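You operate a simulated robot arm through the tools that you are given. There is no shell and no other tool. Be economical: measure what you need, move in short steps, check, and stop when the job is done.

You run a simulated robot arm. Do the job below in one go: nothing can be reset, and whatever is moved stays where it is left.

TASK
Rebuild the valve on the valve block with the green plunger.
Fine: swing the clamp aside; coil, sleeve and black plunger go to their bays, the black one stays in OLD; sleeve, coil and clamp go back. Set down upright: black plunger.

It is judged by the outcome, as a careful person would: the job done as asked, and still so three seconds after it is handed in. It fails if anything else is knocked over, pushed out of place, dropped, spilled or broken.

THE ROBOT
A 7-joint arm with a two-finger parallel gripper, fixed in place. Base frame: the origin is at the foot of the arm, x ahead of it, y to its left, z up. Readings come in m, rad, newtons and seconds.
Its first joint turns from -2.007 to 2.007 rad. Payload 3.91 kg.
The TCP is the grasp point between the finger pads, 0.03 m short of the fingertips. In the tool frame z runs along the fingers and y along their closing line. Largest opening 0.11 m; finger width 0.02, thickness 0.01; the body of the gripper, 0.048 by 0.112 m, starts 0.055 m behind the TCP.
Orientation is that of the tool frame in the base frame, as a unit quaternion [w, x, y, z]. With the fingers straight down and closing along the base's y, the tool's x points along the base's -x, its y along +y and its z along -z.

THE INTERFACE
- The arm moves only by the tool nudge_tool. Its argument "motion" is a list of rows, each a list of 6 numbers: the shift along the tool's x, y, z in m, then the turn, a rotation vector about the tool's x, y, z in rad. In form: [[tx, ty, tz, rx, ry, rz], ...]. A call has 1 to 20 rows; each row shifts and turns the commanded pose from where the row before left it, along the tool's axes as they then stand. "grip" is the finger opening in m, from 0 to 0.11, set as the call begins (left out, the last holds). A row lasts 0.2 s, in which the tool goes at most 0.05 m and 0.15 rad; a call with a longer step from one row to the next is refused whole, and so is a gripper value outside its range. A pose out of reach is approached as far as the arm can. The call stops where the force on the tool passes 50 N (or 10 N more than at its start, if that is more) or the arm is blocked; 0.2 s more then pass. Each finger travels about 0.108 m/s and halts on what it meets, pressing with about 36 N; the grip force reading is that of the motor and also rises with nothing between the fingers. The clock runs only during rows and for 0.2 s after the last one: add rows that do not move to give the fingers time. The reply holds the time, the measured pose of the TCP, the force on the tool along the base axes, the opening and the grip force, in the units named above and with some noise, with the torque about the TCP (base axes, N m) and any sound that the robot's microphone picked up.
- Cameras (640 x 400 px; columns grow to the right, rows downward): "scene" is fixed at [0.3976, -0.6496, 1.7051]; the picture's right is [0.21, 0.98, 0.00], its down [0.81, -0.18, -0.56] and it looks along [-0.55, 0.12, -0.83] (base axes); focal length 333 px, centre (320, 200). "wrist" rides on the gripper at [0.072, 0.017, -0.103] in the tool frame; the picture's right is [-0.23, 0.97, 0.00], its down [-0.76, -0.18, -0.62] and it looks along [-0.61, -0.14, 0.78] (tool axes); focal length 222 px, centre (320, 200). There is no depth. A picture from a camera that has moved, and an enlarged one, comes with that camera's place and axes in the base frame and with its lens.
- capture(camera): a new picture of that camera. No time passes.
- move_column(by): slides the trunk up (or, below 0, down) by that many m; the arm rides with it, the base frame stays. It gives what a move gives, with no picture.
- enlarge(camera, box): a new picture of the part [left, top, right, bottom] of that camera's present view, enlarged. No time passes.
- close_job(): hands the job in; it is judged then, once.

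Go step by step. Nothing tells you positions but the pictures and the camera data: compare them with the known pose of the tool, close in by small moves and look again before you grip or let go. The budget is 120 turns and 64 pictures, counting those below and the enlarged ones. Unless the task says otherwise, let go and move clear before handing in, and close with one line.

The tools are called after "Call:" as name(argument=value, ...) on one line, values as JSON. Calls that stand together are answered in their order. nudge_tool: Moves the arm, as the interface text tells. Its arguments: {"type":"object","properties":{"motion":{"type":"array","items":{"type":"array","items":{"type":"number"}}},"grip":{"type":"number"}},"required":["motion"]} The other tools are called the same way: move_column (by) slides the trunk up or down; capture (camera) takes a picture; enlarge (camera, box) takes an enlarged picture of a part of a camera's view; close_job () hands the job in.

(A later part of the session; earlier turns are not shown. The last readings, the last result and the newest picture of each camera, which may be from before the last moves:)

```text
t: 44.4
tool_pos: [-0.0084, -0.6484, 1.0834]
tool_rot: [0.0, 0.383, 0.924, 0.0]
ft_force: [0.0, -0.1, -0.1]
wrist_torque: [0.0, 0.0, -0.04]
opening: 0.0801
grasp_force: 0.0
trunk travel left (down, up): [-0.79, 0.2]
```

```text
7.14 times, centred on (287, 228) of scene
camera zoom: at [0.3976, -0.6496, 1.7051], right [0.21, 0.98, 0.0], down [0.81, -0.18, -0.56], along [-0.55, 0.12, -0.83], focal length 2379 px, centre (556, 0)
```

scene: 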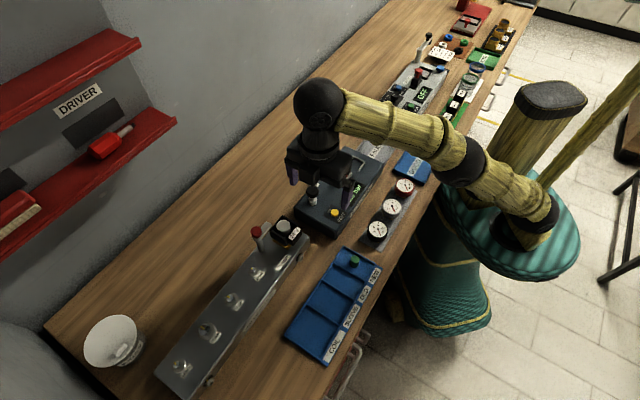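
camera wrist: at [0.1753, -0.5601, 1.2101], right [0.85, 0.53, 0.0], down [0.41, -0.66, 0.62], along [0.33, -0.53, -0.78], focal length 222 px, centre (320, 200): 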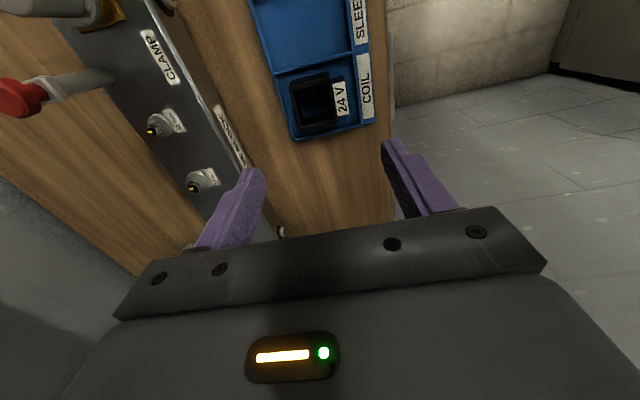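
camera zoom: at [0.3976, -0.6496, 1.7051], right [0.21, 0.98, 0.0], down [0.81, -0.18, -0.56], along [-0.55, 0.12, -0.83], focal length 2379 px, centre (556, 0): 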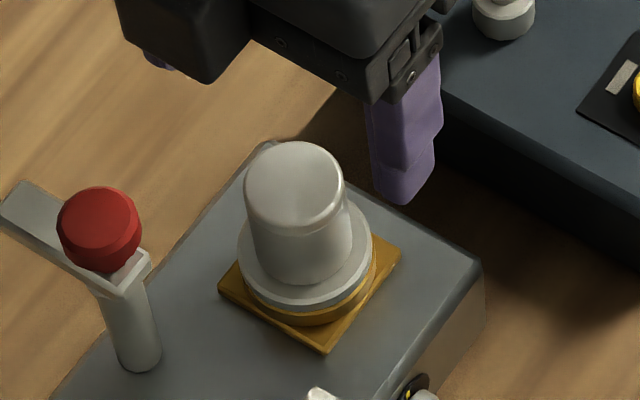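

The sleeve tube stands on a flange (top ≈0.98) on the yellow collar. I'll descend with the tips just above the flange and grip the tube.

Call:
nudge_tool(motion=[[-0.003, 0, 0.03, 0, 0, 0], [0, 0, 0.03, 0, 0, 0], [0, 0, 0.008, 0, 0, 0], [0, 0, 0, 0, 0, 0]])

Call:
nudge_tool(motion=[[0, 0, 0, 0, 0, 0], [0, 0, 0, 0, 0, 0], [0, 0, 0, 0, 0, 0], [0, 0, 0, 0, 0, 0]], grip=0.025)

Call:
enlarge(camera="scene", box=[255, 200, 319, 256])

```text
t: 45.4
tool_pos: [-0.0052, -0.651, 1.016]
tool_rot: [0.0, 0.384, 0.924, 0.0]
ft_force: [0.2, -0.4, -0.6]
wrist_torque: [-0.01, -0.03, -0.01]
opening: 0.08
grasp_force: 0.0
trunk travel left (down, up): [-0.79, 0.2]
```

```text
t: 46.4
tool_pos: [-0.0062, -0.6506, 1.0156]
tool_rot: [0.0, 0.383, 0.924, 0.001]
ft_force: [0.8, -0.6, 0.7]
wrist_torque: [-0.04, 0.01, 0.01]
opening: 0.0326
grasp_force: 36.0
trunk travel left (down, up): [-0.79, 0.2]
```

```text
7.14 times, centred on (287, 228) of scene
camera zoom: at [0.3976, -0.6496, 1.7051], right [0.21, 0.98, 0.0], down [0.81, -0.18, -0.56], along [-0.55, 0.12, -0.83], focal length 2379 px, centre (556, 0)
```

zoom: 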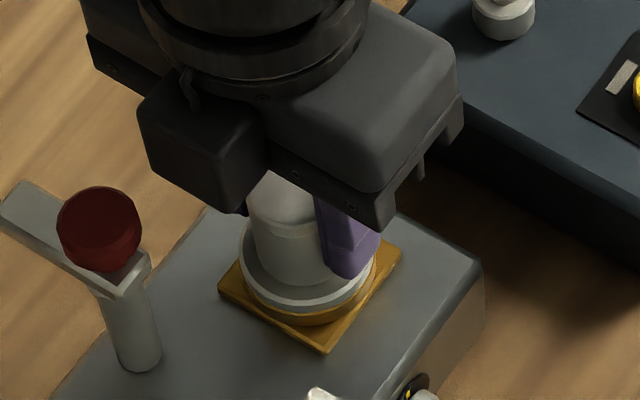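

The sleeve is gripped at Ø0.033. I'll lift it slowly and straight.

Call:
nudge_tool(motion=[[0, 0, -0.008, 0, 0, 0], [0, 0, -0.012, 0, 0, 0], [0, 0, -0.02, 0, 0, 0], [0, 0, -0.02, 0, 0, 0], [0, 0, -0.03, 0, 0, 0], [0, 0, -0.02, 0, 0, 0], [0, 0, 0, 0, 0, 0]])

Call:
enlarge(camera="scene", box=[255, 190, 319, 256])

Call:
enlarge(camera="wrist", box=[220, 0, 480, 220])

```text
t: 48.0
tool_pos: [-0.0062, -0.6509, 1.1245]
tool_rot: [0.0, 0.383, 0.924, 0.0]
ft_force: [0.7, 0.3, -0.3]
wrist_torque: [-0.01, 0.04, 0.03]
opening: 0.0324
grasp_force: 35.7
trunk travel left (down, up): [-0.79, 0.2]
```

```text
6.06 times, centred on (287, 223) of scene
camera zoom: at [0.3976, -0.6496, 1.7051], right [0.21, 0.98, 0.0], down [0.81, -0.18, -0.56], along [-0.55, 0.12, -0.83], focal length 2019 px, centre (520, 61)
```

zoom: 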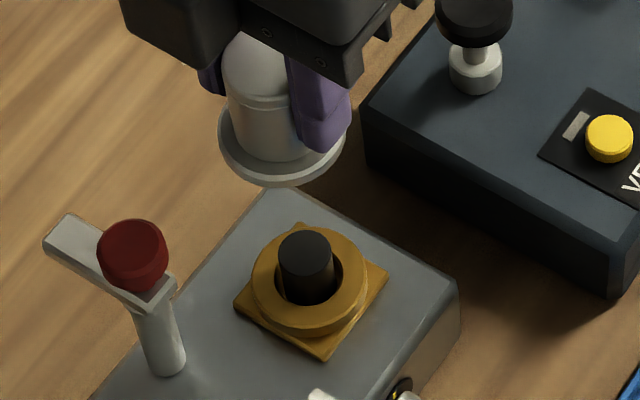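

```text
1.82 times, centred on (350, 110) of wrist
camera zoom: at [-0.0458, -0.5866, 1.2282], right [0.85, 0.53, 0.0], down [0.41, -0.66, 0.62], along [0.33, -0.53, -0.78], focal length 404 px, centre (266, 364)
```

zoom: 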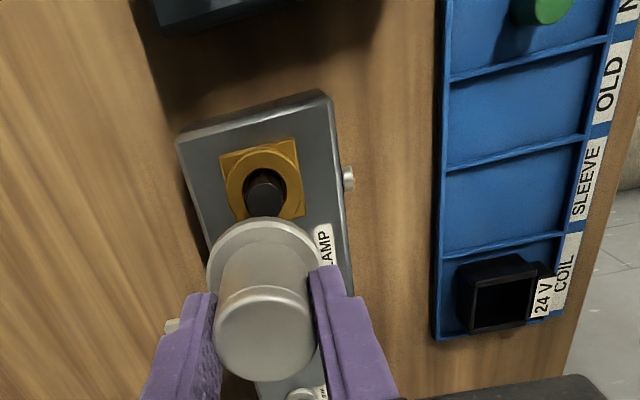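

The sleeve is out and the black plunger stands in its seat. I'll carry the sleeve over the SLEEVE bay.

Call:
nudge_tool(motion=[[-0.0129, 0.0357, 0, 0, 0, 0], [-0.0129, 0.0357, 0, 0, 0, 0], [-0.0129, 0.0357, 0, 0, 0, 0], [-0.0129, 0.0357, 0, 0, 0, 0], [-0.0129, 0.0357, 0, 0, 0, 0], [0, 0, 0.04, 0, 0, 0], [0, 0, 0.04, 0, 0, 0], [0, 0, 0, 0, 0, 0]])

Call:
capture(camera="wrist")

```text
t: 49.8
tool_pos: [0.1653, -0.5695, 1.045]
tool_rot: [0.0, 0.383, 0.924, 0.0]
ft_force: [-0.6, -0.4, -0.7]
wrist_torque: [-0.03, 0.0, -0.04]
opening: 0.0327
grasp_force: 35.8
trunk travel left (down, up): [-0.79, 0.2]
```

```text
23 pictures are left
camera wrist: at [0.1248, -0.5058, 1.1484], right [0.85, 0.53, 0.0], down [0.41, -0.66, 0.62], along [0.33, -0.53, -0.78], focal length 222 px, centre (320, 200)
```

wrist: 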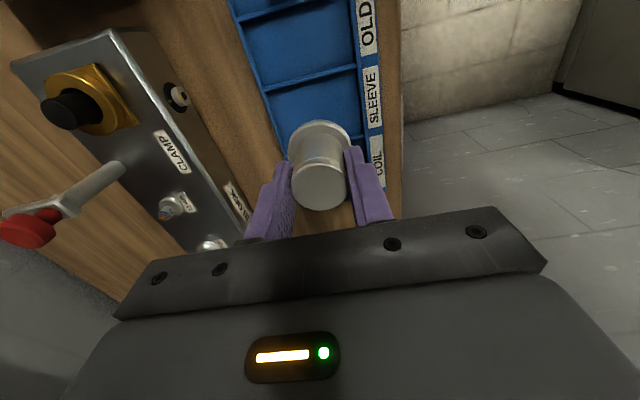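

The sleeve is centred over its bay. I'll descend and ease down to contact.

Call:
nudge_tool(motion=[[-0.002, 0, 0.03, 0, 0, 0], [0, 0, 0.03, 0, 0, 0], [0, 0, 0.025, 0, 0, 0], [0, 0, 0.004, 0, 0, 0], [0, 0, 0.004, 0, 0, 0], [0, 0, 0, 0, 0, 0]])

```text
t: 51.2
tool_pos: [0.1686, -0.5713, 0.953]
tool_rot: [0.001, 0.383, 0.924, -0.002]
ft_force: [-0.1, 1.6, 12.8]
wrist_torque: [0.24, 0.06, -0.01]
opening: 0.0327
grasp_force: 36.3
trunk travel left (down, up): [-0.79, 0.2]
```

Contact at z≈0.953. I'll check with a picture before releasing.

Call:
enlarge(camera="scene", box=[280, 240, 380, 340])

Call:
capture(camera="wrist")

```text
4.00 times, centred on (330, 290) of scene
camera zoom: at [0.3976, -0.6496, 1.7051], right [0.21, 0.98, 0.0], down [0.81, -0.18, -0.56], along [-0.55, 0.12, -0.83], focal length 1332 px, centre (280, -160)
```

zoom: 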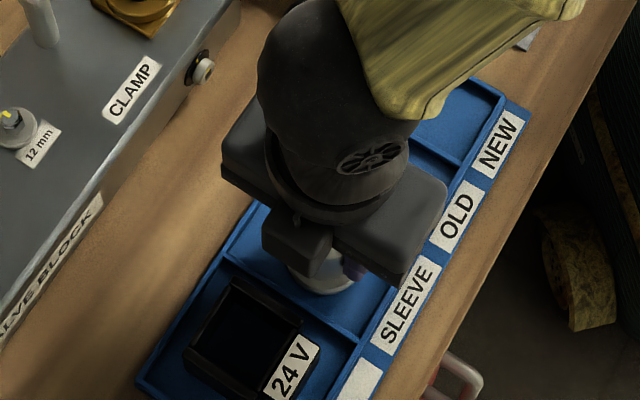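

```text
21 pictures are left
camera wrist: at [0.1269, -0.5068, 1.0559], right [0.85, 0.53, 0.0], down [0.41, -0.66, 0.63], along [0.33, -0.53, -0.78], focal length 222 px, centre (320, 200)
```

wrist: 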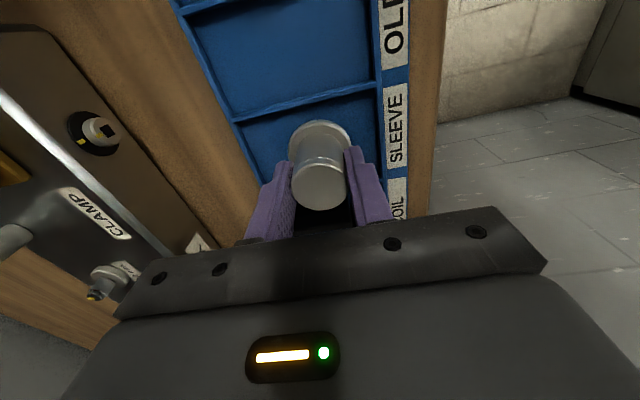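

The sleeve sits on the bay floor, clear of the dividers. I'll ease off, release and lift.

Call:
nudge_tool(motion=[[0, 0, -0.002, 0, 0, 0], [0, 0, 0, 0, 0, 0]])

Call:
nudge_tool(motion=[[0, 0, 0, 0, 0, 0], [0, 0, 0, 0, 0, 0], [0, 0, -0.03, 0, 0, 0], [0, 0, -0.045, 0, 0, 0], [0, 0, -0.045, 0, 0, 0], [0, 0, -0.045, 0, 0, 0], [0, 0, 0, 0, 0, 0]], grip=0.055)

Call:
enlarge(camera="wrist", box=[0, 0, 440, 240])

```text
t: 51.8
tool_pos: [0.1676, -0.5712, 0.9529]
tool_rot: [0.0, 0.383, 0.924, 0.0]
ft_force: [0.6, -1.5, 2.9]
wrist_torque: [-0.12, -0.01, -0.03]
opening: 0.0328
grasp_force: 35.8
trunk travel left (down, up): [-0.79, 0.2]
```

```text
t: 53.4
tool_pos: [0.1681, -0.5707, 1.118]
tool_rot: [0.0, 0.383, 0.924, 0.001]
ft_force: [0.4, -0.2, 0.6]
wrist_torque: [-0.01, 0.02, -0.01]
opening: 0.0546
grasp_force: 0.0
trunk travel left (down, up): [-0.79, 0.2]
```

```text
1.45 times, centred on (220, 120) of wrist
camera zoom: at [0.1283, -0.5064, 1.222], right [0.85, 0.53, 0.0], down [0.41, -0.66, 0.62], along [0.33, -0.53, -0.78], focal length 323 px, centre (466, 316)
```

zoom: 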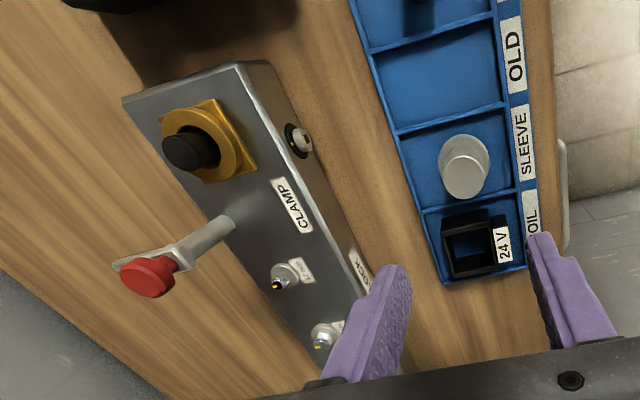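

The sleeve stands upright in its bay. The black plunger's top is at z≈0.99 and the collar's at ≈0.96. I'll move above it and check.

Call:
nudge_tool(motion=[[0.0149, -0.0357, 0, 0, 0, 0], [0.0129, -0.0357, 0, 0, 0, 0], [0.0129, -0.0357, 0, 0, 0, 0], [0.0129, -0.0357, 0, 0, 0, 0], [0.0129, -0.0357, 0, 0, 0, 0], [0, 0, 0.03, 0, 0, 0], [0, 0, 0.03, 0, 0, 0], [0, 0, 0, 0, 0, 0]])

Call:
enlarge(camera="wrist", box=[220, 40, 420, 220])

```text
t: 55.2
tool_pos: [-0.0065, -0.6509, 1.0583]
tool_rot: [-0.001, 0.384, 0.923, 0.001]
ft_force: [-0.4, -0.1, 0.5]
wrist_torque: [0.0, 0.01, 0.01]
opening: 0.0549
grasp_force: 0.0
trunk travel left (down, up): [-0.79, 0.2]
```

```text
2.22 times, centred on (320, 130) of wrist
camera zoom: at [-0.0462, -0.5865, 1.1614], right [0.85, 0.53, 0.0], down [0.41, -0.66, 0.62], along [0.33, -0.53, -0.78], focal length 494 px, centre (320, 356)
```

zoom: 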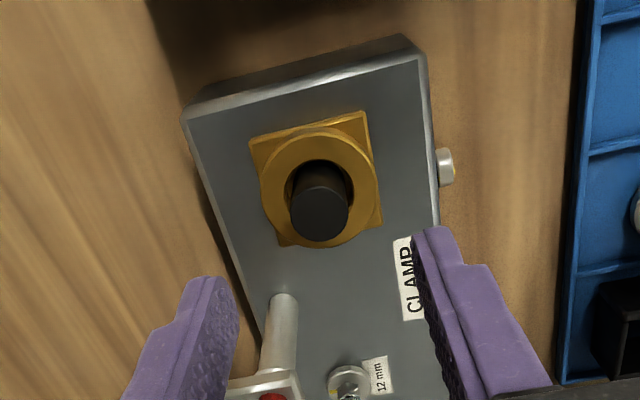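

The plunger (Ø≈0.022) lies right under the tool axis. I'll descend with the tips just above the collar and grip.

Call:
nudge_tool(motion=[[0, 0, 0.03, 0, 0, 0], [0, 0, 0.024, 0, 0, 0], [0, 0, 0.008, 0, 0, 0], [0, 0, 0, 0, 0, 0]])

Call:
nudge_tool(motion=[[0, 0, 0, 0, 0, 0], [0, 0, 0, 0, 0, 0], [0, 0, 0, 0, 0, 0]], grip=0.014)

Call:
nudge_tool(motion=[[0, 0, -0.006, 0, 0, 0], [0, 0, -0.01, 0, 0, 0], [0, 0, -0.02, 0, 0, 0], [0, 0, -0.03, 0, 0, 0], [0, 0, -0.03, 0, 0, 0], [0, 0, -0.03, 0, 0, 0], [0, 0, 0, 0, 0, 0]])

Call:
enlarge(camera="scene", box=[255, 190, 319, 256])

```text
t: 56.2
tool_pos: [-0.0064, -0.6505, 0.9966]
tool_rot: [0.0, 0.383, 0.924, 0.0]
ft_force: [0.7, 0.2, -0.1]
wrist_torque: [0.0, 0.03, -0.02]
opening: 0.0551
grasp_force: 0.0
trunk travel left (down, up): [-0.79, 0.2]
```

```text
t: 57.0
tool_pos: [-0.0067, -0.6515, 0.9978]
tool_rot: [0.0, 0.384, 0.923, 0.0]
ft_force: [-0.5, -0.3, -0.7]
wrist_torque: [0.02, 0.02, 0.0]
opening: 0.0198
grasp_force: 35.9
trunk travel left (down, up): [-0.79, 0.2]
```

```text
t: 58.6
tool_pos: [-0.0067, -0.6519, 1.1235]
tool_rot: [0.001, 0.384, 0.923, 0.0]
ft_force: [-0.2, -0.9, -0.7]
wrist_torque: [0.01, 0.01, 0.04]
opening: 0.0198
grasp_force: 35.7
trunk travel left (down, up): [-0.79, 0.2]
```

```text
6.06 times, centred on (287, 223) of scene
camera zoom: at [0.3976, -0.6496, 1.7051], right [0.21, 0.98, 0.0], down [0.81, -0.18, -0.56], along [-0.55, 0.12, -0.83], focal length 2019 px, centre (520, 61)
```

zoom: 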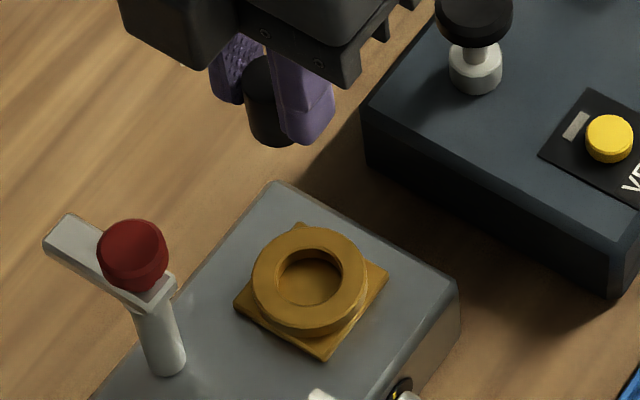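

The black plunger is out. I'll carry it over the OLD bay.

Call:
nudge_tool(motion=[[0, 0.0356, 0, 0, 0, 0], [0, 0.0356, 0, 0, 0, 0], [0, 0.0356, 0, 0, 0, 0], [0, 0.0356, 0, 0, 0, 0], [0, 0.0356, 0, 0, 0, 0], [0, 0, 0.04, 0, 0, 0], [0, 0, 0.03, 0, 0, 0], [0, 0, 0, 0, 0, 0]])

Call:
capture(camera="wrist")

```text
t: 60.4
tool_pos: [0.1195, -0.525, 1.052]
tool_rot: [0.0, 0.383, 0.924, 0.0]
ft_force: [-0.1, 0.0, 0.3]
wrist_torque: [0.02, -0.04, 0.02]
opening: 0.0196
grasp_force: 35.6
trunk travel left (down, up): [-0.79, 0.2]
```

```text
17 pictures are left
camera wrist: at [0.0795, -0.4603, 1.1558], right [0.85, 0.53, 0.0], down [0.41, -0.66, 0.62], along [0.33, -0.53, -0.78], focal length 222 px, centre (320, 200)
```

wrist: 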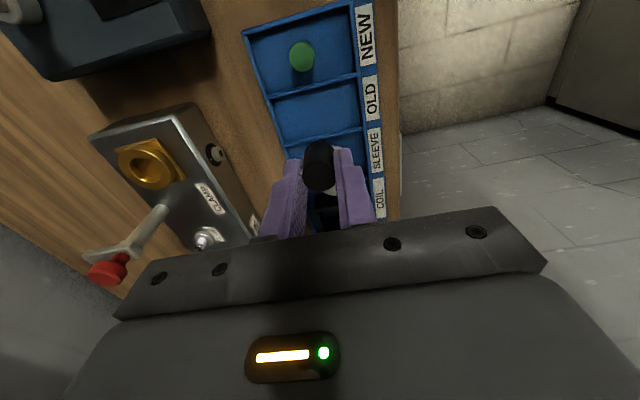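

The plunger is centred over the OLD bay. I'll ease it down to contact.

Call:
nudge_tool(motion=[[0, 0, 0.04, 0, 0, 0], [0, 0, 0.035, 0, 0, 0], [0, 0, 0.015, 0, 0, 0], [0, 0, 0.006, 0, 0, 0], [0, 0, 0, 0, 0, 0]])

```text
t: 61.6
tool_pos: [0.1195, -0.5248, 0.9572]
tool_rot: [0.0, 0.384, 0.923, -0.001]
ft_force: [0.8, 0.3, 0.0]
wrist_torque: [-0.02, 0.0, 0.01]
opening: 0.0197
grasp_force: 36.3
trunk travel left (down, up): [-0.79, 0.2]
```

Call:
nudge_tool(motion=[[0, 0, 0.004, 0, 0, 0], [0, 0, 0.004, 0, 0, 0], [0, 0, 0.003, 0, 0, 0], [0, 0, 0, 0, 0, 0]])

```text
t: 62.6
tool_pos: [0.1199, -0.5245, 0.9459]
tool_rot: [0.0, 0.384, 0.923, 0.0]
ft_force: [0.2, 0.7, -0.2]
wrist_torque: [0.0, 0.02, 0.01]
opening: 0.0198
grasp_force: 36.6
trunk travel left (down, up): [-0.79, 0.2]
```

Call:
nudge_tool(motion=[[0, 0, 0.003, 0, 0, 0], [0, 0, 0.003, 0, 0, 0], [0, 0, 0.002, 0, 0, 0], [0, 0, 0, 0, 0, 0]])

```text
t: 63.6
tool_pos: [0.1193, -0.5246, 0.94]
tool_rot: [0.001, 0.384, 0.923, -0.002]
ft_force: [0.6, -5.4, 27.9]
wrist_torque: [-0.12, -0.02, -0.04]
opening: 0.0199
grasp_force: 36.0
trunk travel left (down, up): [-0.79, 0.2]
```

Contact is at 0.941, as expected. I'll relieve, release and lift, then look.

Call:
nudge_tool(motion=[[0, 0, -0.002, 0, 0, 0], [0, 0, 0, 0, 0, 0]])

Call:
nudge_tool(motion=[[0, 0, 0, 0, 0, 0], [0, 0, 0, 0, 0, 0], [0, 0, -0.02, 0, 0, 0], [0, 0, -0.04, 0, 0, 0], [0, 0, -0.045, 0, 0, 0], [0.0, 0, 0, 0, 0, 0], [0.03, 0.003, 0, 0, 0, 0], [0.029, 0.003, 0, 0, 0, 0], [0, 0, 0, 0, 0, 0]], grip=0.045)

Call:
enlarge(camera="wrist", box=[220, 20, 440, 220])

Call:
enlarge(camera="scene", box=[270, 230, 400, 370])

```text
t: 64.2
tool_pos: [0.1192, -0.5233, 0.9388]
tool_rot: [0.0, 0.383, 0.924, 0.001]
ft_force: [0.2, -1.3, 7.3]
wrist_torque: [-0.01, -0.08, 0.03]
opening: 0.0192
grasp_force: 36.3
trunk travel left (down, up): [-0.79, 0.2]
```

```text
t: 66.2
tool_pos: [0.0837, -0.48, 1.0463]
tool_rot: [0.0, 0.383, 0.924, 0.0]
ft_force: [0.2, -0.1, 0.0]
wrist_torque: [0.01, -0.01, 0.06]
opening: 0.045
grasp_force: 0.1
trunk travel left (down, up): [-0.79, 0.2]
```

```text
2.00 times, centred on (330, 120) of wrist
camera zoom: at [0.0427, -0.4148, 1.149], right [0.85, 0.53, 0.0], down [0.41, -0.66, 0.62], along [0.33, -0.53, -0.78], focal length 444 px, centre (300, 360)
```

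zoom: 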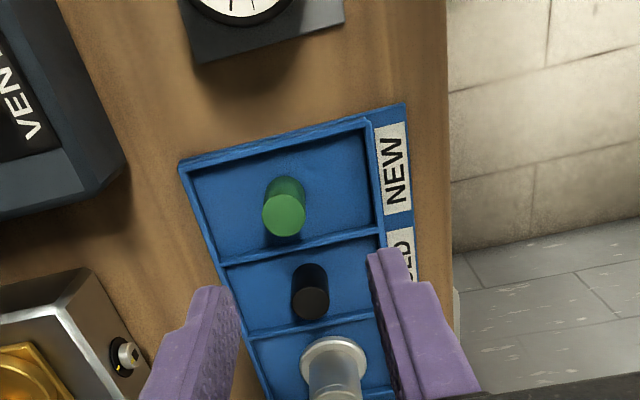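

```text
2.86 times, centred on (335, 300) of scene
camera zoom: at [0.3976, -0.6496, 1.7051], right [0.21, 0.98, 0.0], down [0.81, -0.18, -0.56], along [-0.55, 0.12, -0.83], focal length 952 px, centre (277, -86)
```

zoom: 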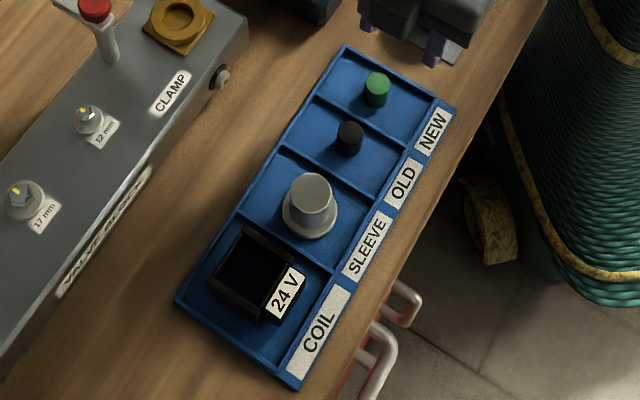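

The black plunger stands upright in OLD. The green plunger is at about (0.0805, -0.491), so I'll centre over it and check.

Call:
nudge_tool(motion=[[-0.0057, -0.0099, 0.04, 0, 0, 0], [0, 0, 0.02, 0, 0, 0], [0, 0, 0, 0, 0, 0]])

Call:
capture(camera="wrist")

```text
t: 67.0
tool_pos: [0.079, -0.49, 0.9841]
tool_rot: [0.0, 0.383, 0.924, 0.0]
ft_force: [-0.5, -0.3, 0.2]
wrist_torque: [-0.02, -0.02, -0.02]
opening: 0.045
grasp_force: 0.0
trunk travel left (down, up): [-0.79, 0.2]
```

```text
14 pictures are left
camera wrist: at [0.0395, -0.4267, 1.0882], right [0.85, 0.53, 0.0], down [0.41, -0.66, 0.62], along [0.33, -0.53, -0.78], focal length 222 px, centre (320, 200)
```

wrist: 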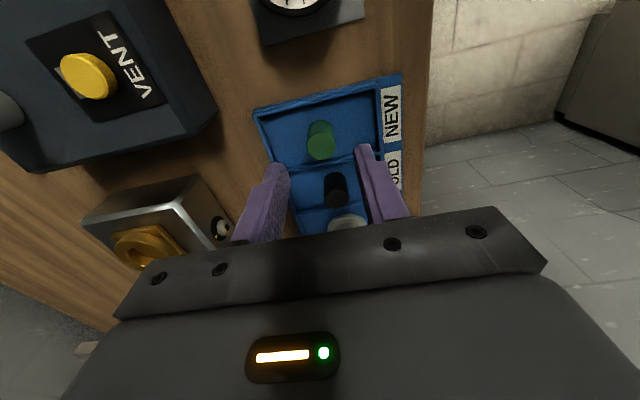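

It's centred. Next: descend, grip the green plunger and lift.

Call:
nudge_tool(motion=[[-0.001, 0.001, 0.02, 0, 0, 0], [0, 0, 0.015, 0, 0, 0], [0, 0, 0.008, 0, 0, 0], [0, 0, 0, 0, 0, 0]])

Call:
nudge_tool(motion=[[0, 0, 0, 0, 0, 0], [0, 0, 0, 0, 0, 0], [0, 0, 0, 0, 0, 0]], grip=0.014)

Call:
nudge_tool(motion=[[0, 0, -0.01, 0, 0, 0], [0, 0, -0.03, 0, 0, 0], [0, 0, -0.045, 0, 0, 0], [0, 0, -0.045, 0, 0, 0], [0, 0, -0.045, 0, 0, 0], [0, 0, 0, 0, 0, 0]])

```text
t: 68.0
tool_pos: [0.0806, -0.4912, 0.9426]
tool_rot: [0.0, 0.384, 0.923, -0.001]
ft_force: [0.0, 0.4, -0.4]
wrist_torque: [-0.01, -0.02, 0.02]
opening: 0.0451
grasp_force: 0.2
trunk travel left (down, up): [-0.79, 0.2]
```

```text
t: 68.8
tool_pos: [0.0815, -0.4912, 0.9428]
tool_rot: [0.0, 0.384, 0.923, -0.001]
ft_force: [-1.1, -0.3, 0.2]
wrist_torque: [0.04, 0.04, 0.02]
opening: 0.0196
grasp_force: 36.1
trunk travel left (down, up): [-0.79, 0.2]
```

```text
t: 70.2
tool_pos: [0.081, -0.4882, 1.1158]
tool_rot: [0.0, 0.384, 0.923, 0.001]
ft_force: [-1.4, 0.6, 0.0]
wrist_torque: [0.0, 0.01, -0.01]
opening: 0.0198
grasp_force: 35.5
trunk travel left (down, up): [-0.79, 0.2]
```

The green plunger is held. I'll carry it to above the seat.

Call:
nudge_tool(motion=[[-0.0105, -0.0352, 0, 0, 0, 0], [-0.0105, -0.0352, 0, 0, 0, 0], [-0.0105, -0.0352, 0, 0, 0, 0], [-0.0105, -0.0352, 0, 0, 0, 0], [-0.0105, -0.0352, 0, 0, 0, 0], [0, 0, 0, 0, 0, 0]])

Call:
nudge_tool(motion=[[0, 0, 0.04, 0, 0, 0], [0, 0, 0.03, 0, 0, 0], [0, 0, 0, 0, 0, 0]])

Call:
enlarge(camera="wrist", box=[260, 60, 380, 220])

Call:
enlarge(camera="scene", box=[255, 200, 319, 256])

```text
t: 71.6
tool_pos: [-0.0077, -0.6506, 1.1167]
tool_rot: [0.0, 0.383, 0.924, -0.001]
ft_force: [1.0, 0.1, 0.8]
wrist_torque: [0.0, 0.0, -0.03]
opening: 0.0194
grasp_force: 35.5
trunk travel left (down, up): [-0.79, 0.2]
```

```text
t: 72.4
tool_pos: [-0.0069, -0.6505, 1.0465]
tool_rot: [0.0, 0.383, 0.924, 0.0]
ft_force: [0.0, -0.5, 0.4]
wrist_torque: [-0.03, -0.01, 0.02]
opening: 0.0199
grasp_force: 36.3
trunk travel left (down, up): [-0.79, 0.2]
```

```text
2.50 times, centred on (320, 140) of wrist
camera zoom: at [-0.0467, -0.5868, 1.1496], right [0.85, 0.53, 0.0], down [0.41, -0.66, 0.62], along [0.33, -0.53, -0.78], focal length 555 px, centre (320, 350)
```

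zoom: 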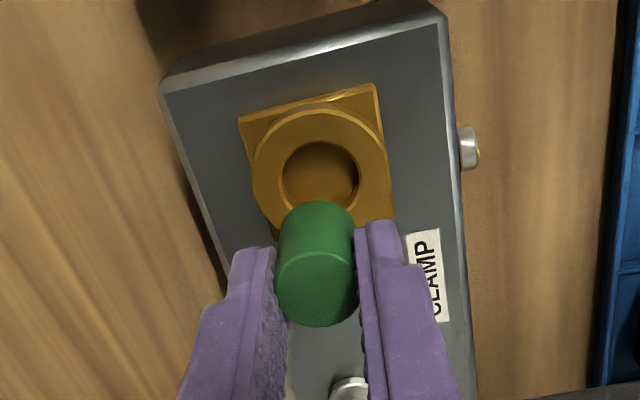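

```text
7.14 times, centred on (287, 228) of scene
camera zoom: at [0.3976, -0.6496, 1.7051], right [0.21, 0.98, 0.0], down [0.81, -0.18, -0.56], along [-0.55, 0.12, -0.83], focal length 2379 px, centre (556, 0)
```

zoom: 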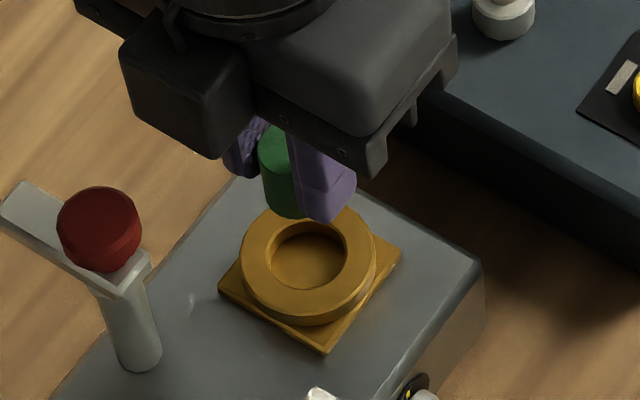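

The plunger is on axis over the seat with about 3 mm clearance all round. I'll lower it in.

Call:
nudge_tool(motion=[[0, 0, 0.02, 0, 0, 0], [0, 0, 0.015, 0, 0, 0], [0, 0, 0.006, 0, 0, 0], [0, 0, 0.004, 0, 0, 0], [0, 0, 0.004, 0, 0, 0], [0, 0, 0, 0, 0, 0]])

```text
t: 73.8
tool_pos: [-0.0067, -0.6521, 0.9965]
tool_rot: [0.0, 0.383, 0.924, -0.001]
ft_force: [1.0, 0.6, 0.1]
wrist_torque: [0.0, -0.02, 0.01]
opening: 0.0198
grasp_force: 35.5
trunk travel left (down, up): [-0.79, 0.2]
```

Call:
nudge_tool(motion=[[0, 0, 0.002, 0, 0, 0], [0, 0, 0.002, 0, 0, 0], [0, 0, 0, 0, 0, 0]])

```text
t: 74.6
tool_pos: [-0.0071, -0.6511, 0.9974]
tool_rot: [0.001, 0.384, 0.924, -0.003]
ft_force: [0.5, -1.1, 14.8]
wrist_torque: [0.23, -0.09, 0.01]
opening: 0.0198
grasp_force: 36.3
trunk travel left (down, up): [-0.79, 0.2]
```

Seated: contact came at the same height the black plunger had. I'll relieve, release and lift.

Call:
nudge_tool(motion=[[0, 0, -0.002, 0, 0, 0], [0, 0, 0, 0, 0, 0]])

Call:
nudge_tool(motion=[[0, 0, 0, 0, 0, 0], [0, 0, 0, 0, 0, 0], [0, 0, -0.02, 0, 0, 0], [0, 0, -0.045, 0, 0, 0], [0, 0, -0.045, 0, 0, 0], [0, 0, -0.012, 0, 0, 0], [0, 0, 0, 0, 0, 0]], grip=0.055)

Call:
enlarge(camera="wrist", box=[220, 0, 480, 220])

```text
t: 75.2
tool_pos: [-0.0063, -0.6515, 0.9963]
tool_rot: [0.0, 0.383, 0.924, -0.001]
ft_force: [1.4, -3.6, 9.6]
wrist_torque: [0.0, -0.06, -0.01]
opening: 0.0197
grasp_force: 35.7
trunk travel left (down, up): [-0.79, 0.2]
```

```text
t: 76.8
tool_pos: [-0.0069, -0.6514, 1.1177]
tool_rot: [-0.001, 0.383, 0.924, 0.0]
ft_force: [-0.1, -0.1, 0.6]
wrist_torque: [0.02, 0.0, -0.01]
opening: 0.0546
grasp_force: 0.0
trunk travel left (down, up): [-0.79, 0.2]
```

```text
1.82 times, centred on (350, 110) of wrist
camera zoom: at [-0.0472, -0.5871, 1.2213], right [0.85, 0.53, 0.0], down [0.41, -0.66, 0.62], along [0.33, -0.53, -0.78], focal length 404 px, centre (266, 364)
```

zoom: 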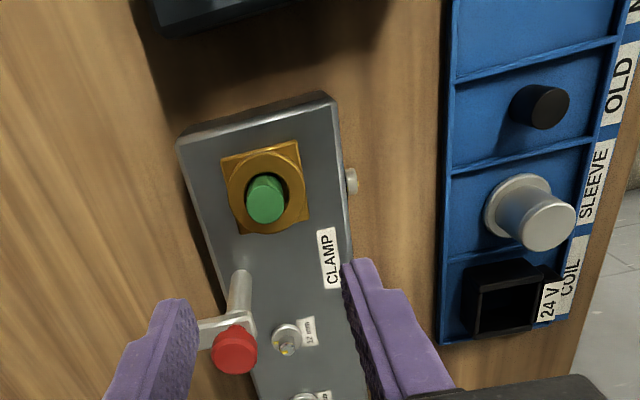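

The green plunger is seated. I'll go back to fetch the sleeve from the pose where I released it.

Call:
nudge_tool(motion=[[-0.0132, 0.0361, 0, 0, 0, 0], [-0.0132, 0.0361, 0, 0, 0, 0], [-0.0132, 0.0361, 0, 0, 0, 0], [-0.0132, 0.0361, 0, 0, 0, 0], [-0.0132, 0.0361, 0, 0, 0, 0], [0, 0, 0.045, 0, 0, 0], [0, 0, 0, 0, 0, 0]])

Call:
capture(camera="wrist")

```text
t: 78.4
tool_pos: [0.168, -0.5693, 1.0738]
tool_rot: [0.001, 0.383, 0.924, 0.0]
ft_force: [-0.1, 0.2, 1.1]
wrist_torque: [0.01, 0.0, 0.01]
opening: 0.0551
grasp_force: 0.1
trunk travel left (down, up): [-0.79, 0.2]
```

```text
10 pictures are left
camera wrist: at [0.1281, -0.5052, 1.1757], right [0.85, 0.53, 0.0], down [0.41, -0.66, 0.62], along [0.33, -0.53, -0.78], focal length 222 px, centre (320, 200)
```

wrist: 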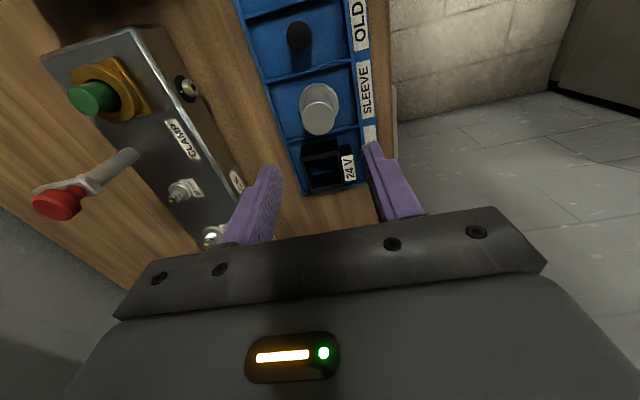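

Call:
nudge_tool(motion=[[0, 0, 0.04, 0, 0, 0], [0, 0, 0.04, 0, 0, 0], [0, 0, 0.03, 0, 0, 0], [0, 0, 0.01, 0, 0, 0], [0, 0, 0, 0, 0, 0]])

Call:
nudge_tool(motion=[[0, 0, 0, 0, 0, 0], [0, 0, 0, 0, 0, 0], [0, 0, 0, 0, 0, 0]], grip=0.025)

Call:
nudge_tool(motion=[[0, 0, -0.01, 0, 0, 0], [0, 0, -0.03, 0, 0, 0], [0, 0, -0.045, 0, 0, 0], [0, 0, -0.045, 0, 0, 0], [0, 0, -0.045, 0, 0, 0], [0, 0, 0, 0, 0, 0]])

```text
t: 79.6
tool_pos: [0.1677, -0.5715, 0.9525]
tool_rot: [-0.001, 0.384, 0.923, 0.0]
ft_force: [0.0, -0.7, -0.4]
wrist_torque: [0.01, 0.0, 0.0]
opening: 0.0548
grasp_force: 0.1
trunk travel left (down, up): [-0.79, 0.2]
```

```text
t: 80.4
tool_pos: [0.1665, -0.5707, 0.9527]
tool_rot: [0.0, 0.383, 0.924, 0.001]
ft_force: [-0.4, -0.2, -0.2]
wrist_torque: [-0.03, 0.03, 0.01]
opening: 0.0326
grasp_force: 35.8
trunk travel left (down, up): [-0.79, 0.2]
```

```text
t: 81.8
tool_pos: [0.1677, -0.5715, 1.1274]
tool_rot: [0.0, 0.384, 0.923, 0.001]
ft_force: [-0.1, -0.5, -0.1]
wrist_torque: [0.02, 0.02, -0.03]
opening: 0.0329
grasp_force: 36.3
trunk travel left (down, up): [-0.79, 0.2]
```

Call:
nudge_tool(motion=[[0.0132, -0.0361, 0, 0, 0, 0], [0.0132, -0.0361, 0, 0, 0, 0], [0.0132, -0.0361, 0, 0, 0, 0], [0.0132, -0.0361, 0, 0, 0, 0], [0.0132, -0.0361, 0, 0, 0, 0], [0, 0, 0.03, 0, 0, 0], [0, 0, 0.03, 0, 0, 0], [0, 0, 0, 0, 0, 0], [0, 0, 0, 0, 0, 0]])

Call:
enlarge(camera="scene", box=[255, 200, 319, 256])

```text
t: 83.8
tool_pos: [-0.0064, -0.6518, 1.0671]
tool_rot: [0.0, 0.384, 0.923, 0.0]
ft_force: [0.0, 0.5, 0.4]
wrist_torque: [-0.02, 0.0, 0.02]
opening: 0.0326
grasp_force: 35.9
trunk travel left (down, up): [-0.79, 0.2]
```

```text
7.14 times, centred on (287, 228) of scene
camera zoom: at [0.3976, -0.6496, 1.7051], right [0.21, 0.98, 0.0], down [0.81, -0.18, -0.56], along [-0.55, 0.12, -0.83], focal length 2379 px, centre (556, 0)
```

zoom: 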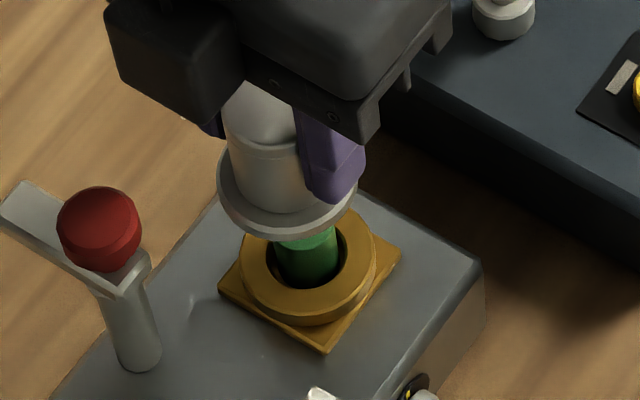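

The sleeve looks aligned to within about 2 mm. I'll trim that out and lower it over the plunger in small steps.

Call:
nudge_tool(motion=[[0.001, 0.001, 0.008, 0, 0, 0], [0, 0, 0.008, 0, 0, 0], [0, 0, 0.006, 0, 0, 0], [0, 0, 0.006, 0, 0, 0], [0, 0, 0.006, 0, 0, 0], [0, 0, 0, 0, 0, 0]])

```text
t: 85.2
tool_pos: [-0.0067, -0.6506, 1.0336]
tool_rot: [0.0, 0.383, 0.924, 0.0]
ft_force: [0.3, -0.1, -0.7]
wrist_torque: [-0.04, -0.01, -0.05]
opening: 0.0326
grasp_force: 35.6
trunk travel left (down, up): [-0.79, 0.2]
```

Call:
nudge_tool(motion=[[0, 0, 0.005, 0, 0, 0], [0, 0, 0.005, 0, 0, 0], [0, 0, 0.004, 0, 0, 0], [0, 0, 0.003, 0, 0, 0], [0, 0, 0, 0, 0, 0]])

```text
t: 86.4
tool_pos: [-0.0071, -0.6507, 1.0163]
tool_rot: [0.0, 0.383, 0.924, 0.0]
ft_force: [0.1, -0.2, -0.6]
wrist_torque: [0.02, -0.05, 0.0]
opening: 0.0328
grasp_force: 36.3
trunk travel left (down, up): [-0.79, 0.2]
```

Call:
nudge_tool(motion=[[0, 0, 0.002, 0, 0, 0], [0, 0, 0.002, 0, 0, 0], [0, 0, 0, 0, 0, 0]])

```text
t: 87.2
tool_pos: [-0.007, -0.6504, 1.0155]
tool_rot: [0.001, 0.384, 0.923, -0.003]
ft_force: [0.5, 0.4, 14.8]
wrist_torque: [0.32, -0.04, 0.0]
opening: 0.0329
grasp_force: 36.2
trunk travel left (down, up): [-0.79, 0.2]
```

The sleeve is seated at its original height. I'll release it and fetch the coil.

Call:
nudge_tool(motion=[[0, 0, -0.002, 0, 0, 0], [0, 0, 0, 0, 0, 0]])

Call:
nudge_tool(motion=[[0, 0, 0, 0, 0, 0], [0, 0, 0, 0, 0, 0], [0, 0, 0, 0, 0, 0], [0, 0, -0.02, 0, 0, 0], [0, 0, -0.045, 0, 0, 0], [0, 0, -0.035, 0, 0, 0], [-0.0273, 0.0355, 0, 0, 0, 0], [-0.0273, 0.0355, 0, 0, 0, 0], [-0.0273, 0.0355, 0, 0, 0, 0], [-0.0273, 0.0355, 0, 0, 0, 0], [-0.0273, 0.0355, 0, 0, 0, 0], [0, 0, 0.04, 0, 0, 0], [0, 0, 0, 0, 0, 0]], grip=0.082)

Call:
capture(camera="wrist")

```text
t: 87.8
tool_pos: [-0.0074, -0.6498, 1.0153]
tool_rot: [0.001, 0.383, 0.924, -0.002]
ft_force: [-0.1, -2.7, 7.8]
wrist_torque: [0.02, -0.07, 0.01]
opening: 0.0324
grasp_force: 36.2
trunk travel left (down, up): [-0.79, 0.2]
```

```text
t: 90.6
tool_pos: [0.2169, -0.6231, 1.0757]
tool_rot: [0.001, 0.383, 0.924, 0.001]
ft_force: [-0.5, 0.0, 0.0]
wrist_torque: [-0.02, 0.01, 0.02]
opening: 0.0821
grasp_force: 0.1
trunk travel left (down, up): [-0.79, 0.2]
```

```text
8 pictures are left
camera wrist: at [0.1763, -0.5581, 1.1789], right [0.85, 0.53, 0.0], down [0.41, -0.66, 0.62], along [0.33, -0.53, -0.78], focal length 222 px, centre (320, 200)
```

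wrist: 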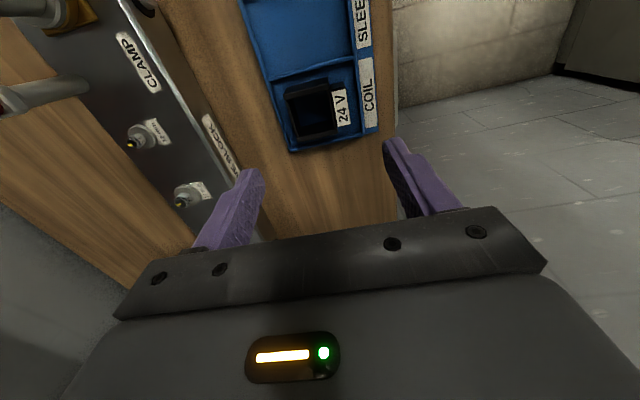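

Call:
nudge_tool(motion=[[0.001, 0, 0.04, 0, 0, 0], [0, 0, 0.04, 0, 0, 0], [0, 0, 0.04, 0, 0, 0], [0, 0, 0.0095, 0, 0, 0], [0, 0, 0, 0, 0, 0]])

Call:
nudge_tool(motion=[[0, 0, 0, 0, 0, 0], [0, 0, 0, 0, 0, 0], [0, 0, 0, 0, 0, 0]], grip=0.058)

Call:
nudge_tool(motion=[[0, 0, -0.01, 0, 0, 0], [0, 0, -0.03, 0, 0, 0], [0, 0, -0.045, 0, 0, 0], [0, 0, -0.045, 0, 0, 0], [0, 0, -0.045, 0, 0, 0], [0, 0, -0.015, 0, 0, 0], [0, 0, 0, 0, 0, 0]])

```text
t: 91.8
tool_pos: [0.2163, -0.6207, 0.9461]
tool_rot: [0.0, 0.383, 0.924, 0.0]
ft_force: [-0.5, 0.7, 0.2]
wrist_torque: [0.0, -0.01, 0.02]
opening: 0.0819
grasp_force: 0.1
trunk travel left (down, up): [-0.79, 0.2]
```

```text
t: 92.6
tool_pos: [0.2157, -0.6212, 0.9454]
tool_rot: [0.0, 0.383, 0.924, -0.001]
ft_force: [-0.3, -0.5, -0.2]
wrist_torque: [-0.02, -0.01, 0.01]
opening: 0.0631
grasp_force: 36.0
trunk travel left (down, up): [-0.79, 0.2]
```

```text
t: 94.2
tool_pos: [0.2139, -0.6202, 1.1375]
tool_rot: [0.0, 0.383, 0.924, 0.0]
ft_force: [-0.3, -0.4, -1.4]
wrist_torque: [0.0, 0.0, 0.0]
opening: 0.0631
grasp_force: 35.8
trunk travel left (down, up): [-0.79, 0.2]
```

The coil is held with the same grip. I'll carry it back over the sleeve and check alignment.

Call:
nudge_tool(motion=[[0.0277, -0.0343, 0, 0, 0, 0], [0.0277, -0.0343, 0, 0, 0, 0], [0.0277, -0.0343, 0, 0, 0, 0], [0.0277, -0.0343, 0, 0, 0, 0], [0.0277, -0.0343, 0, 0, 0, 0], [0, 0, 0.035, 0, 0, 0], [0, 0, 0, 0, 0, 0], [0, 0, 0, 0, 0, 0]])

Call:
enlarge(camera="wrist", box=[240, 60, 400, 220])

```text
t: 96.0
tool_pos: [-0.0035, -0.6443, 1.1012]
tool_rot: [0.0, 0.384, 0.923, 0.0]
ft_force: [0.3, -0.8, -0.8]
wrist_torque: [0.02, 0.03, -0.04]
opening: 0.0632
grasp_force: 35.9
trunk travel left (down, up): [-0.79, 0.2]
```

```text
2.50 times, centred on (320, 140) of wrist
camera zoom: at [-0.0434, -0.5789, 1.2037], right [0.85, 0.53, 0.0], down [0.41, -0.66, 0.62], along [0.33, -0.53, -0.78], focal length 555 px, centre (320, 350)
```

zoom: 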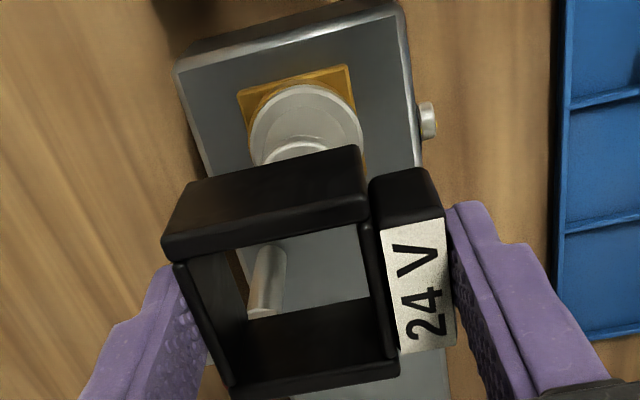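

Alignment matches the pull-off pose. I'll lower the coil in steps while watching the force.

Call:
nudge_tool(motion=[[0, 0, 0.02, 0, 0, 0], [0, 0, 0.012, 0, 0, 0], [0, 0, 0.008, 0, 0, 0], [0, 0, 0.008, 0, 0, 0], [0, 0, 0.008, 0, 0, 0], [0, 0, 0, 0, 0, 0]])

Call:
nudge_tool(motion=[[0, 0, 0.01, 0, 0, 0], [0, 0, 0.01, 0, 0, 0], [0, 0, 0.01, 0, 0, 0], [0, 0, 0.008, 0, 0, 0], [0, 0, 0.006, 0, 0, 0], [0, 0, 0, 0, 0, 0]])

```text
t: 97.4
tool_pos: [-0.0056, -0.6447, 1.0439]
tool_rot: [0.0, 0.383, 0.924, 0.0]
ft_force: [-0.1, -0.6, -0.8]
wrist_torque: [0.0, 0.01, 0.01]
opening: 0.0633
grasp_force: 35.9
trunk travel left (down, up): [-0.79, 0.2]
```

```text
t: 98.6
tool_pos: [-0.0048, -0.6457, 1.013]
tool_rot: [0.003, 0.383, 0.924, -0.008]
ft_force: [0.2, 3.3, 21.3]
wrist_torque: [0.35, 0.15, -0.04]
opening: 0.0633
grasp_force: 36.0
trunk travel left (down, up): [-0.79, 0.2]
stopped in row 5: the force on the tool passed its limit (the readings are from after the stop); the commanded pose is now the measured one
```

The descent stopped at TCP 1.013. The coil seems to have slipped down in the grip when it was first pulled off, so this may simply be its seated height. I'll compare with the original close-up.

Call:
enlarge(camera="scene", box=[252, 216, 308, 251])

```text
11.43 times, centred on (280, 234) of scene
camera zoom: at [0.3976, -0.6496, 1.7051], right [0.21, 0.98, 0.0], down [0.81, -0.18, -0.56], along [-0.55, 0.12, -0.83], focal length 3806 px, centre (777, -183)
```

zoom: 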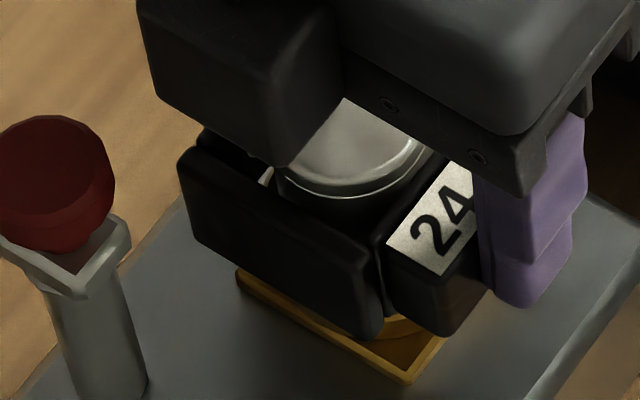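

Compared with the original, the coil sits about 4–5 mm toward the wall and maybe a few mm high. I'll lift slightly, shift toward the operator side and lower again.

Call:
nudge_tool(motion=[[0, 0, -0.008, 0, 0, 0], [0, 0.0045, 0, 0, 0, 0], [0, 0, 0, 0, 0, 0], [0, 0, 0.004, 0, 0, 0], [0, 0, 0.003, 0, 0, 0], [0, 0, 0.002, 0, 0, 0], [0, 0, 0.002, 0, 0, 0], [0, 0, 0, 0, 0, 0]])

```text
t: 100.4
tool_pos: [-0.0007, -0.6422, 1.0122]
tool_rot: [0.004, 0.383, 0.924, -0.011]
ft_force: [1.5, -2.0, 44.1]
wrist_torque: [0.07, 0.18, 0.01]
opening: 0.0636
grasp_force: 36.7
trunk travel left (down, up): [-0.79, 0.2]
```

Call:
nudge_tool(motion=[[0, 0, -0.003, 0, 0, 0], [0, 0, 0, 0, 0, 0]])

Call:
enlarge(camera="scene", box=[252, 216, 308, 251])

```text
t: 101.0
tool_pos: [-0.0022, -0.6438, 1.0122]
tool_rot: [0.002, 0.383, 0.924, -0.009]
ft_force: [3.0, -5.1, 33.4]
wrist_torque: [-0.24, 0.34, 0.05]
opening: 0.0633
grasp_force: 36.3
trunk travel left (down, up): [-0.79, 0.2]
```

```text
11.43 times, centred on (280, 234) of scene
camera zoom: at [0.3976, -0.6496, 1.7051], right [0.21, 0.98, 0.0], down [0.81, -0.18, -0.56], along [-0.55, 0.12, -0.83], focal length 3806 px, centre (777, -183)
```

zoom: 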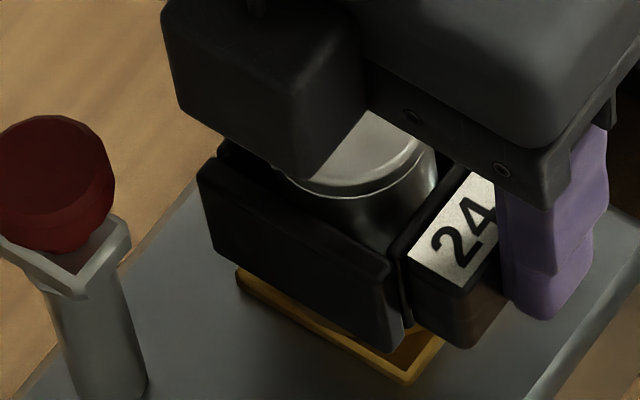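

Now the coil matches the original picture within a millimetre or two in both position and height, so it is seated. I'll relieve the load and release.

Call:
nudge_tool(motion=[[0, 0, -0.004, 0, 0, 0], [0.001, 0, -0.001, 0, 0, 0], [0, 0, 0, 0, 0, 0]])

```text
t: 101.8
tool_pos: [-0.0024, -0.6428, 1.0125]
tool_rot: [0.002, 0.383, 0.924, -0.005]
ft_force: [2.1, -1.7, 9.6]
wrist_torque: [-0.38, 0.07, 0.08]
opening: 0.0634
grasp_force: 35.3
trunk travel left (down, up): [-0.79, 0.2]
```

Call:
nudge_tool(motion=[[0, 0, -0.001, 0, 0, 0], [0, 0, 0, 0, 0, 0], [0, 0, 0, 0, 0, 0], [0, 0, 0, 0, 0, 0], [0, 0, -0.02, 0, 0, 0], [0, 0, -0.045, 0, 0, 0], [0, 0, -0.005, 0, 0, 0], [0, 0, 0, 0, 0, 0]], grip=0.11)

Call:
enlarge(camera="wrist", box=[200, 20, 440, 220])

```text
t: 103.6
tool_pos: [-0.0003, -0.6429, 1.0847]
tool_rot: [0.003, 0.382, 0.924, -0.006]
ft_force: [0.6, 0.5, -0.3]
wrist_torque: [0.0, 0.0, -0.02]
opening: 0.1099
grasp_force: 0.0
trunk travel left (down, up): [-0.79, 0.2]
```

```text
2.00 times, centred on (320, 120) of wrist
camera zoom: at [-0.042, -0.5769, 1.187], right [0.85, 0.53, -0.01], down [0.41, -0.66, 0.63], along [0.33, -0.54, -0.78], focal length 444 px, centre (320, 360)
```

zoom: 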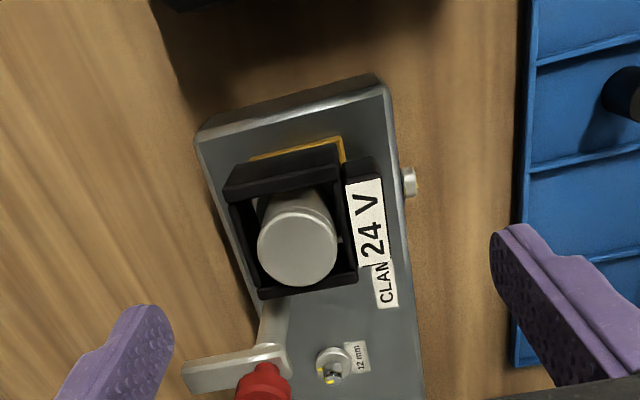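

The coil is back in its original position. To close the clamp I'll turn the tool back to yaw 0, so the outer finger extends radially past the clamp arm, and hover there to check.

Call:
nudge_tool(motion=[[0, 0, 0, 0, 0, -0.131], [0, 0, 0, 0, 0, -0.131], [0, 0, 0, 0, 0, -0.131], [0, 0, 0, 0, 0, -0.131], [0, 0, 0, 0, 0, -0.131], [0, 0, 0, 0, 0, -0.131], [-0.003, -0.02, 0, 0, 0, 0], [-0.003, -0.02, 0, 0, 0, 0], [0, 0, 0, 0, 0, 0]])

Call:
capture(camera="wrist")

```text
t: 105.6
tool_pos: [0.004, -0.6826, 1.0839]
tool_rot: [0.0, 0.0, 1.0, -0.006]
ft_force: [-0.2, 0.0, 0.2]
wrist_torque: [0.01, -0.01, 0.05]
opening: 0.11
grasp_force: 0.1
trunk travel left (down, up): [-0.79, 0.2]
```

```text
3 pictures are left
camera wrist: at [-0.0693, -0.6623, 1.1878], right [0.23, 0.97, -0.01], down [0.76, -0.17, 0.62], along [0.61, -0.15, -0.78], focal length 222 px, centre (320, 200)
```

wrist: 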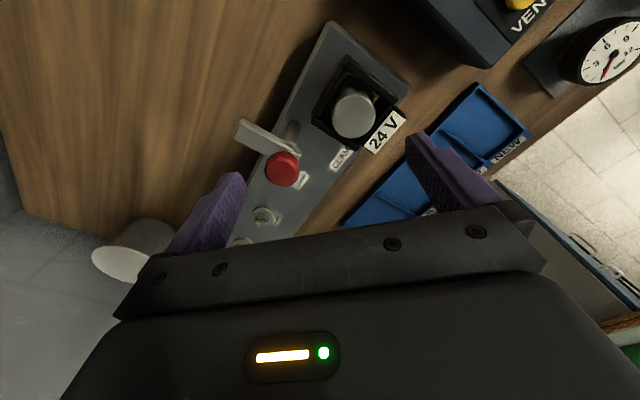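

The clamp knob is at about (0.010, -0.713) and the arm tip at about (-0.017, -0.742). I'll put the outer finger on the far side of the arm, just above coil height, then sweep it back toward the coil.

Call:
nudge_tool(motion=[[-0.008, -0.0045, 0, -0.012, 0, 0], [0, 0, 0.025, 0, 0, 0], [0, 0, 0.021, 0, 0, 0], [0, 0, 0, 0, 0, 0]])

```text
t: 106.6
tool_pos: [0.0121, -0.6866, 1.0393]
tool_rot: [-0.001, 0.0, 1.0, 0.0]
ft_force: [0.0, -0.2, -0.2]
wrist_torque: [-0.01, 0.02, 0.0]
opening: 0.11
grasp_force: 0.1
trunk travel left (down, up): [-0.79, 0.2]
```

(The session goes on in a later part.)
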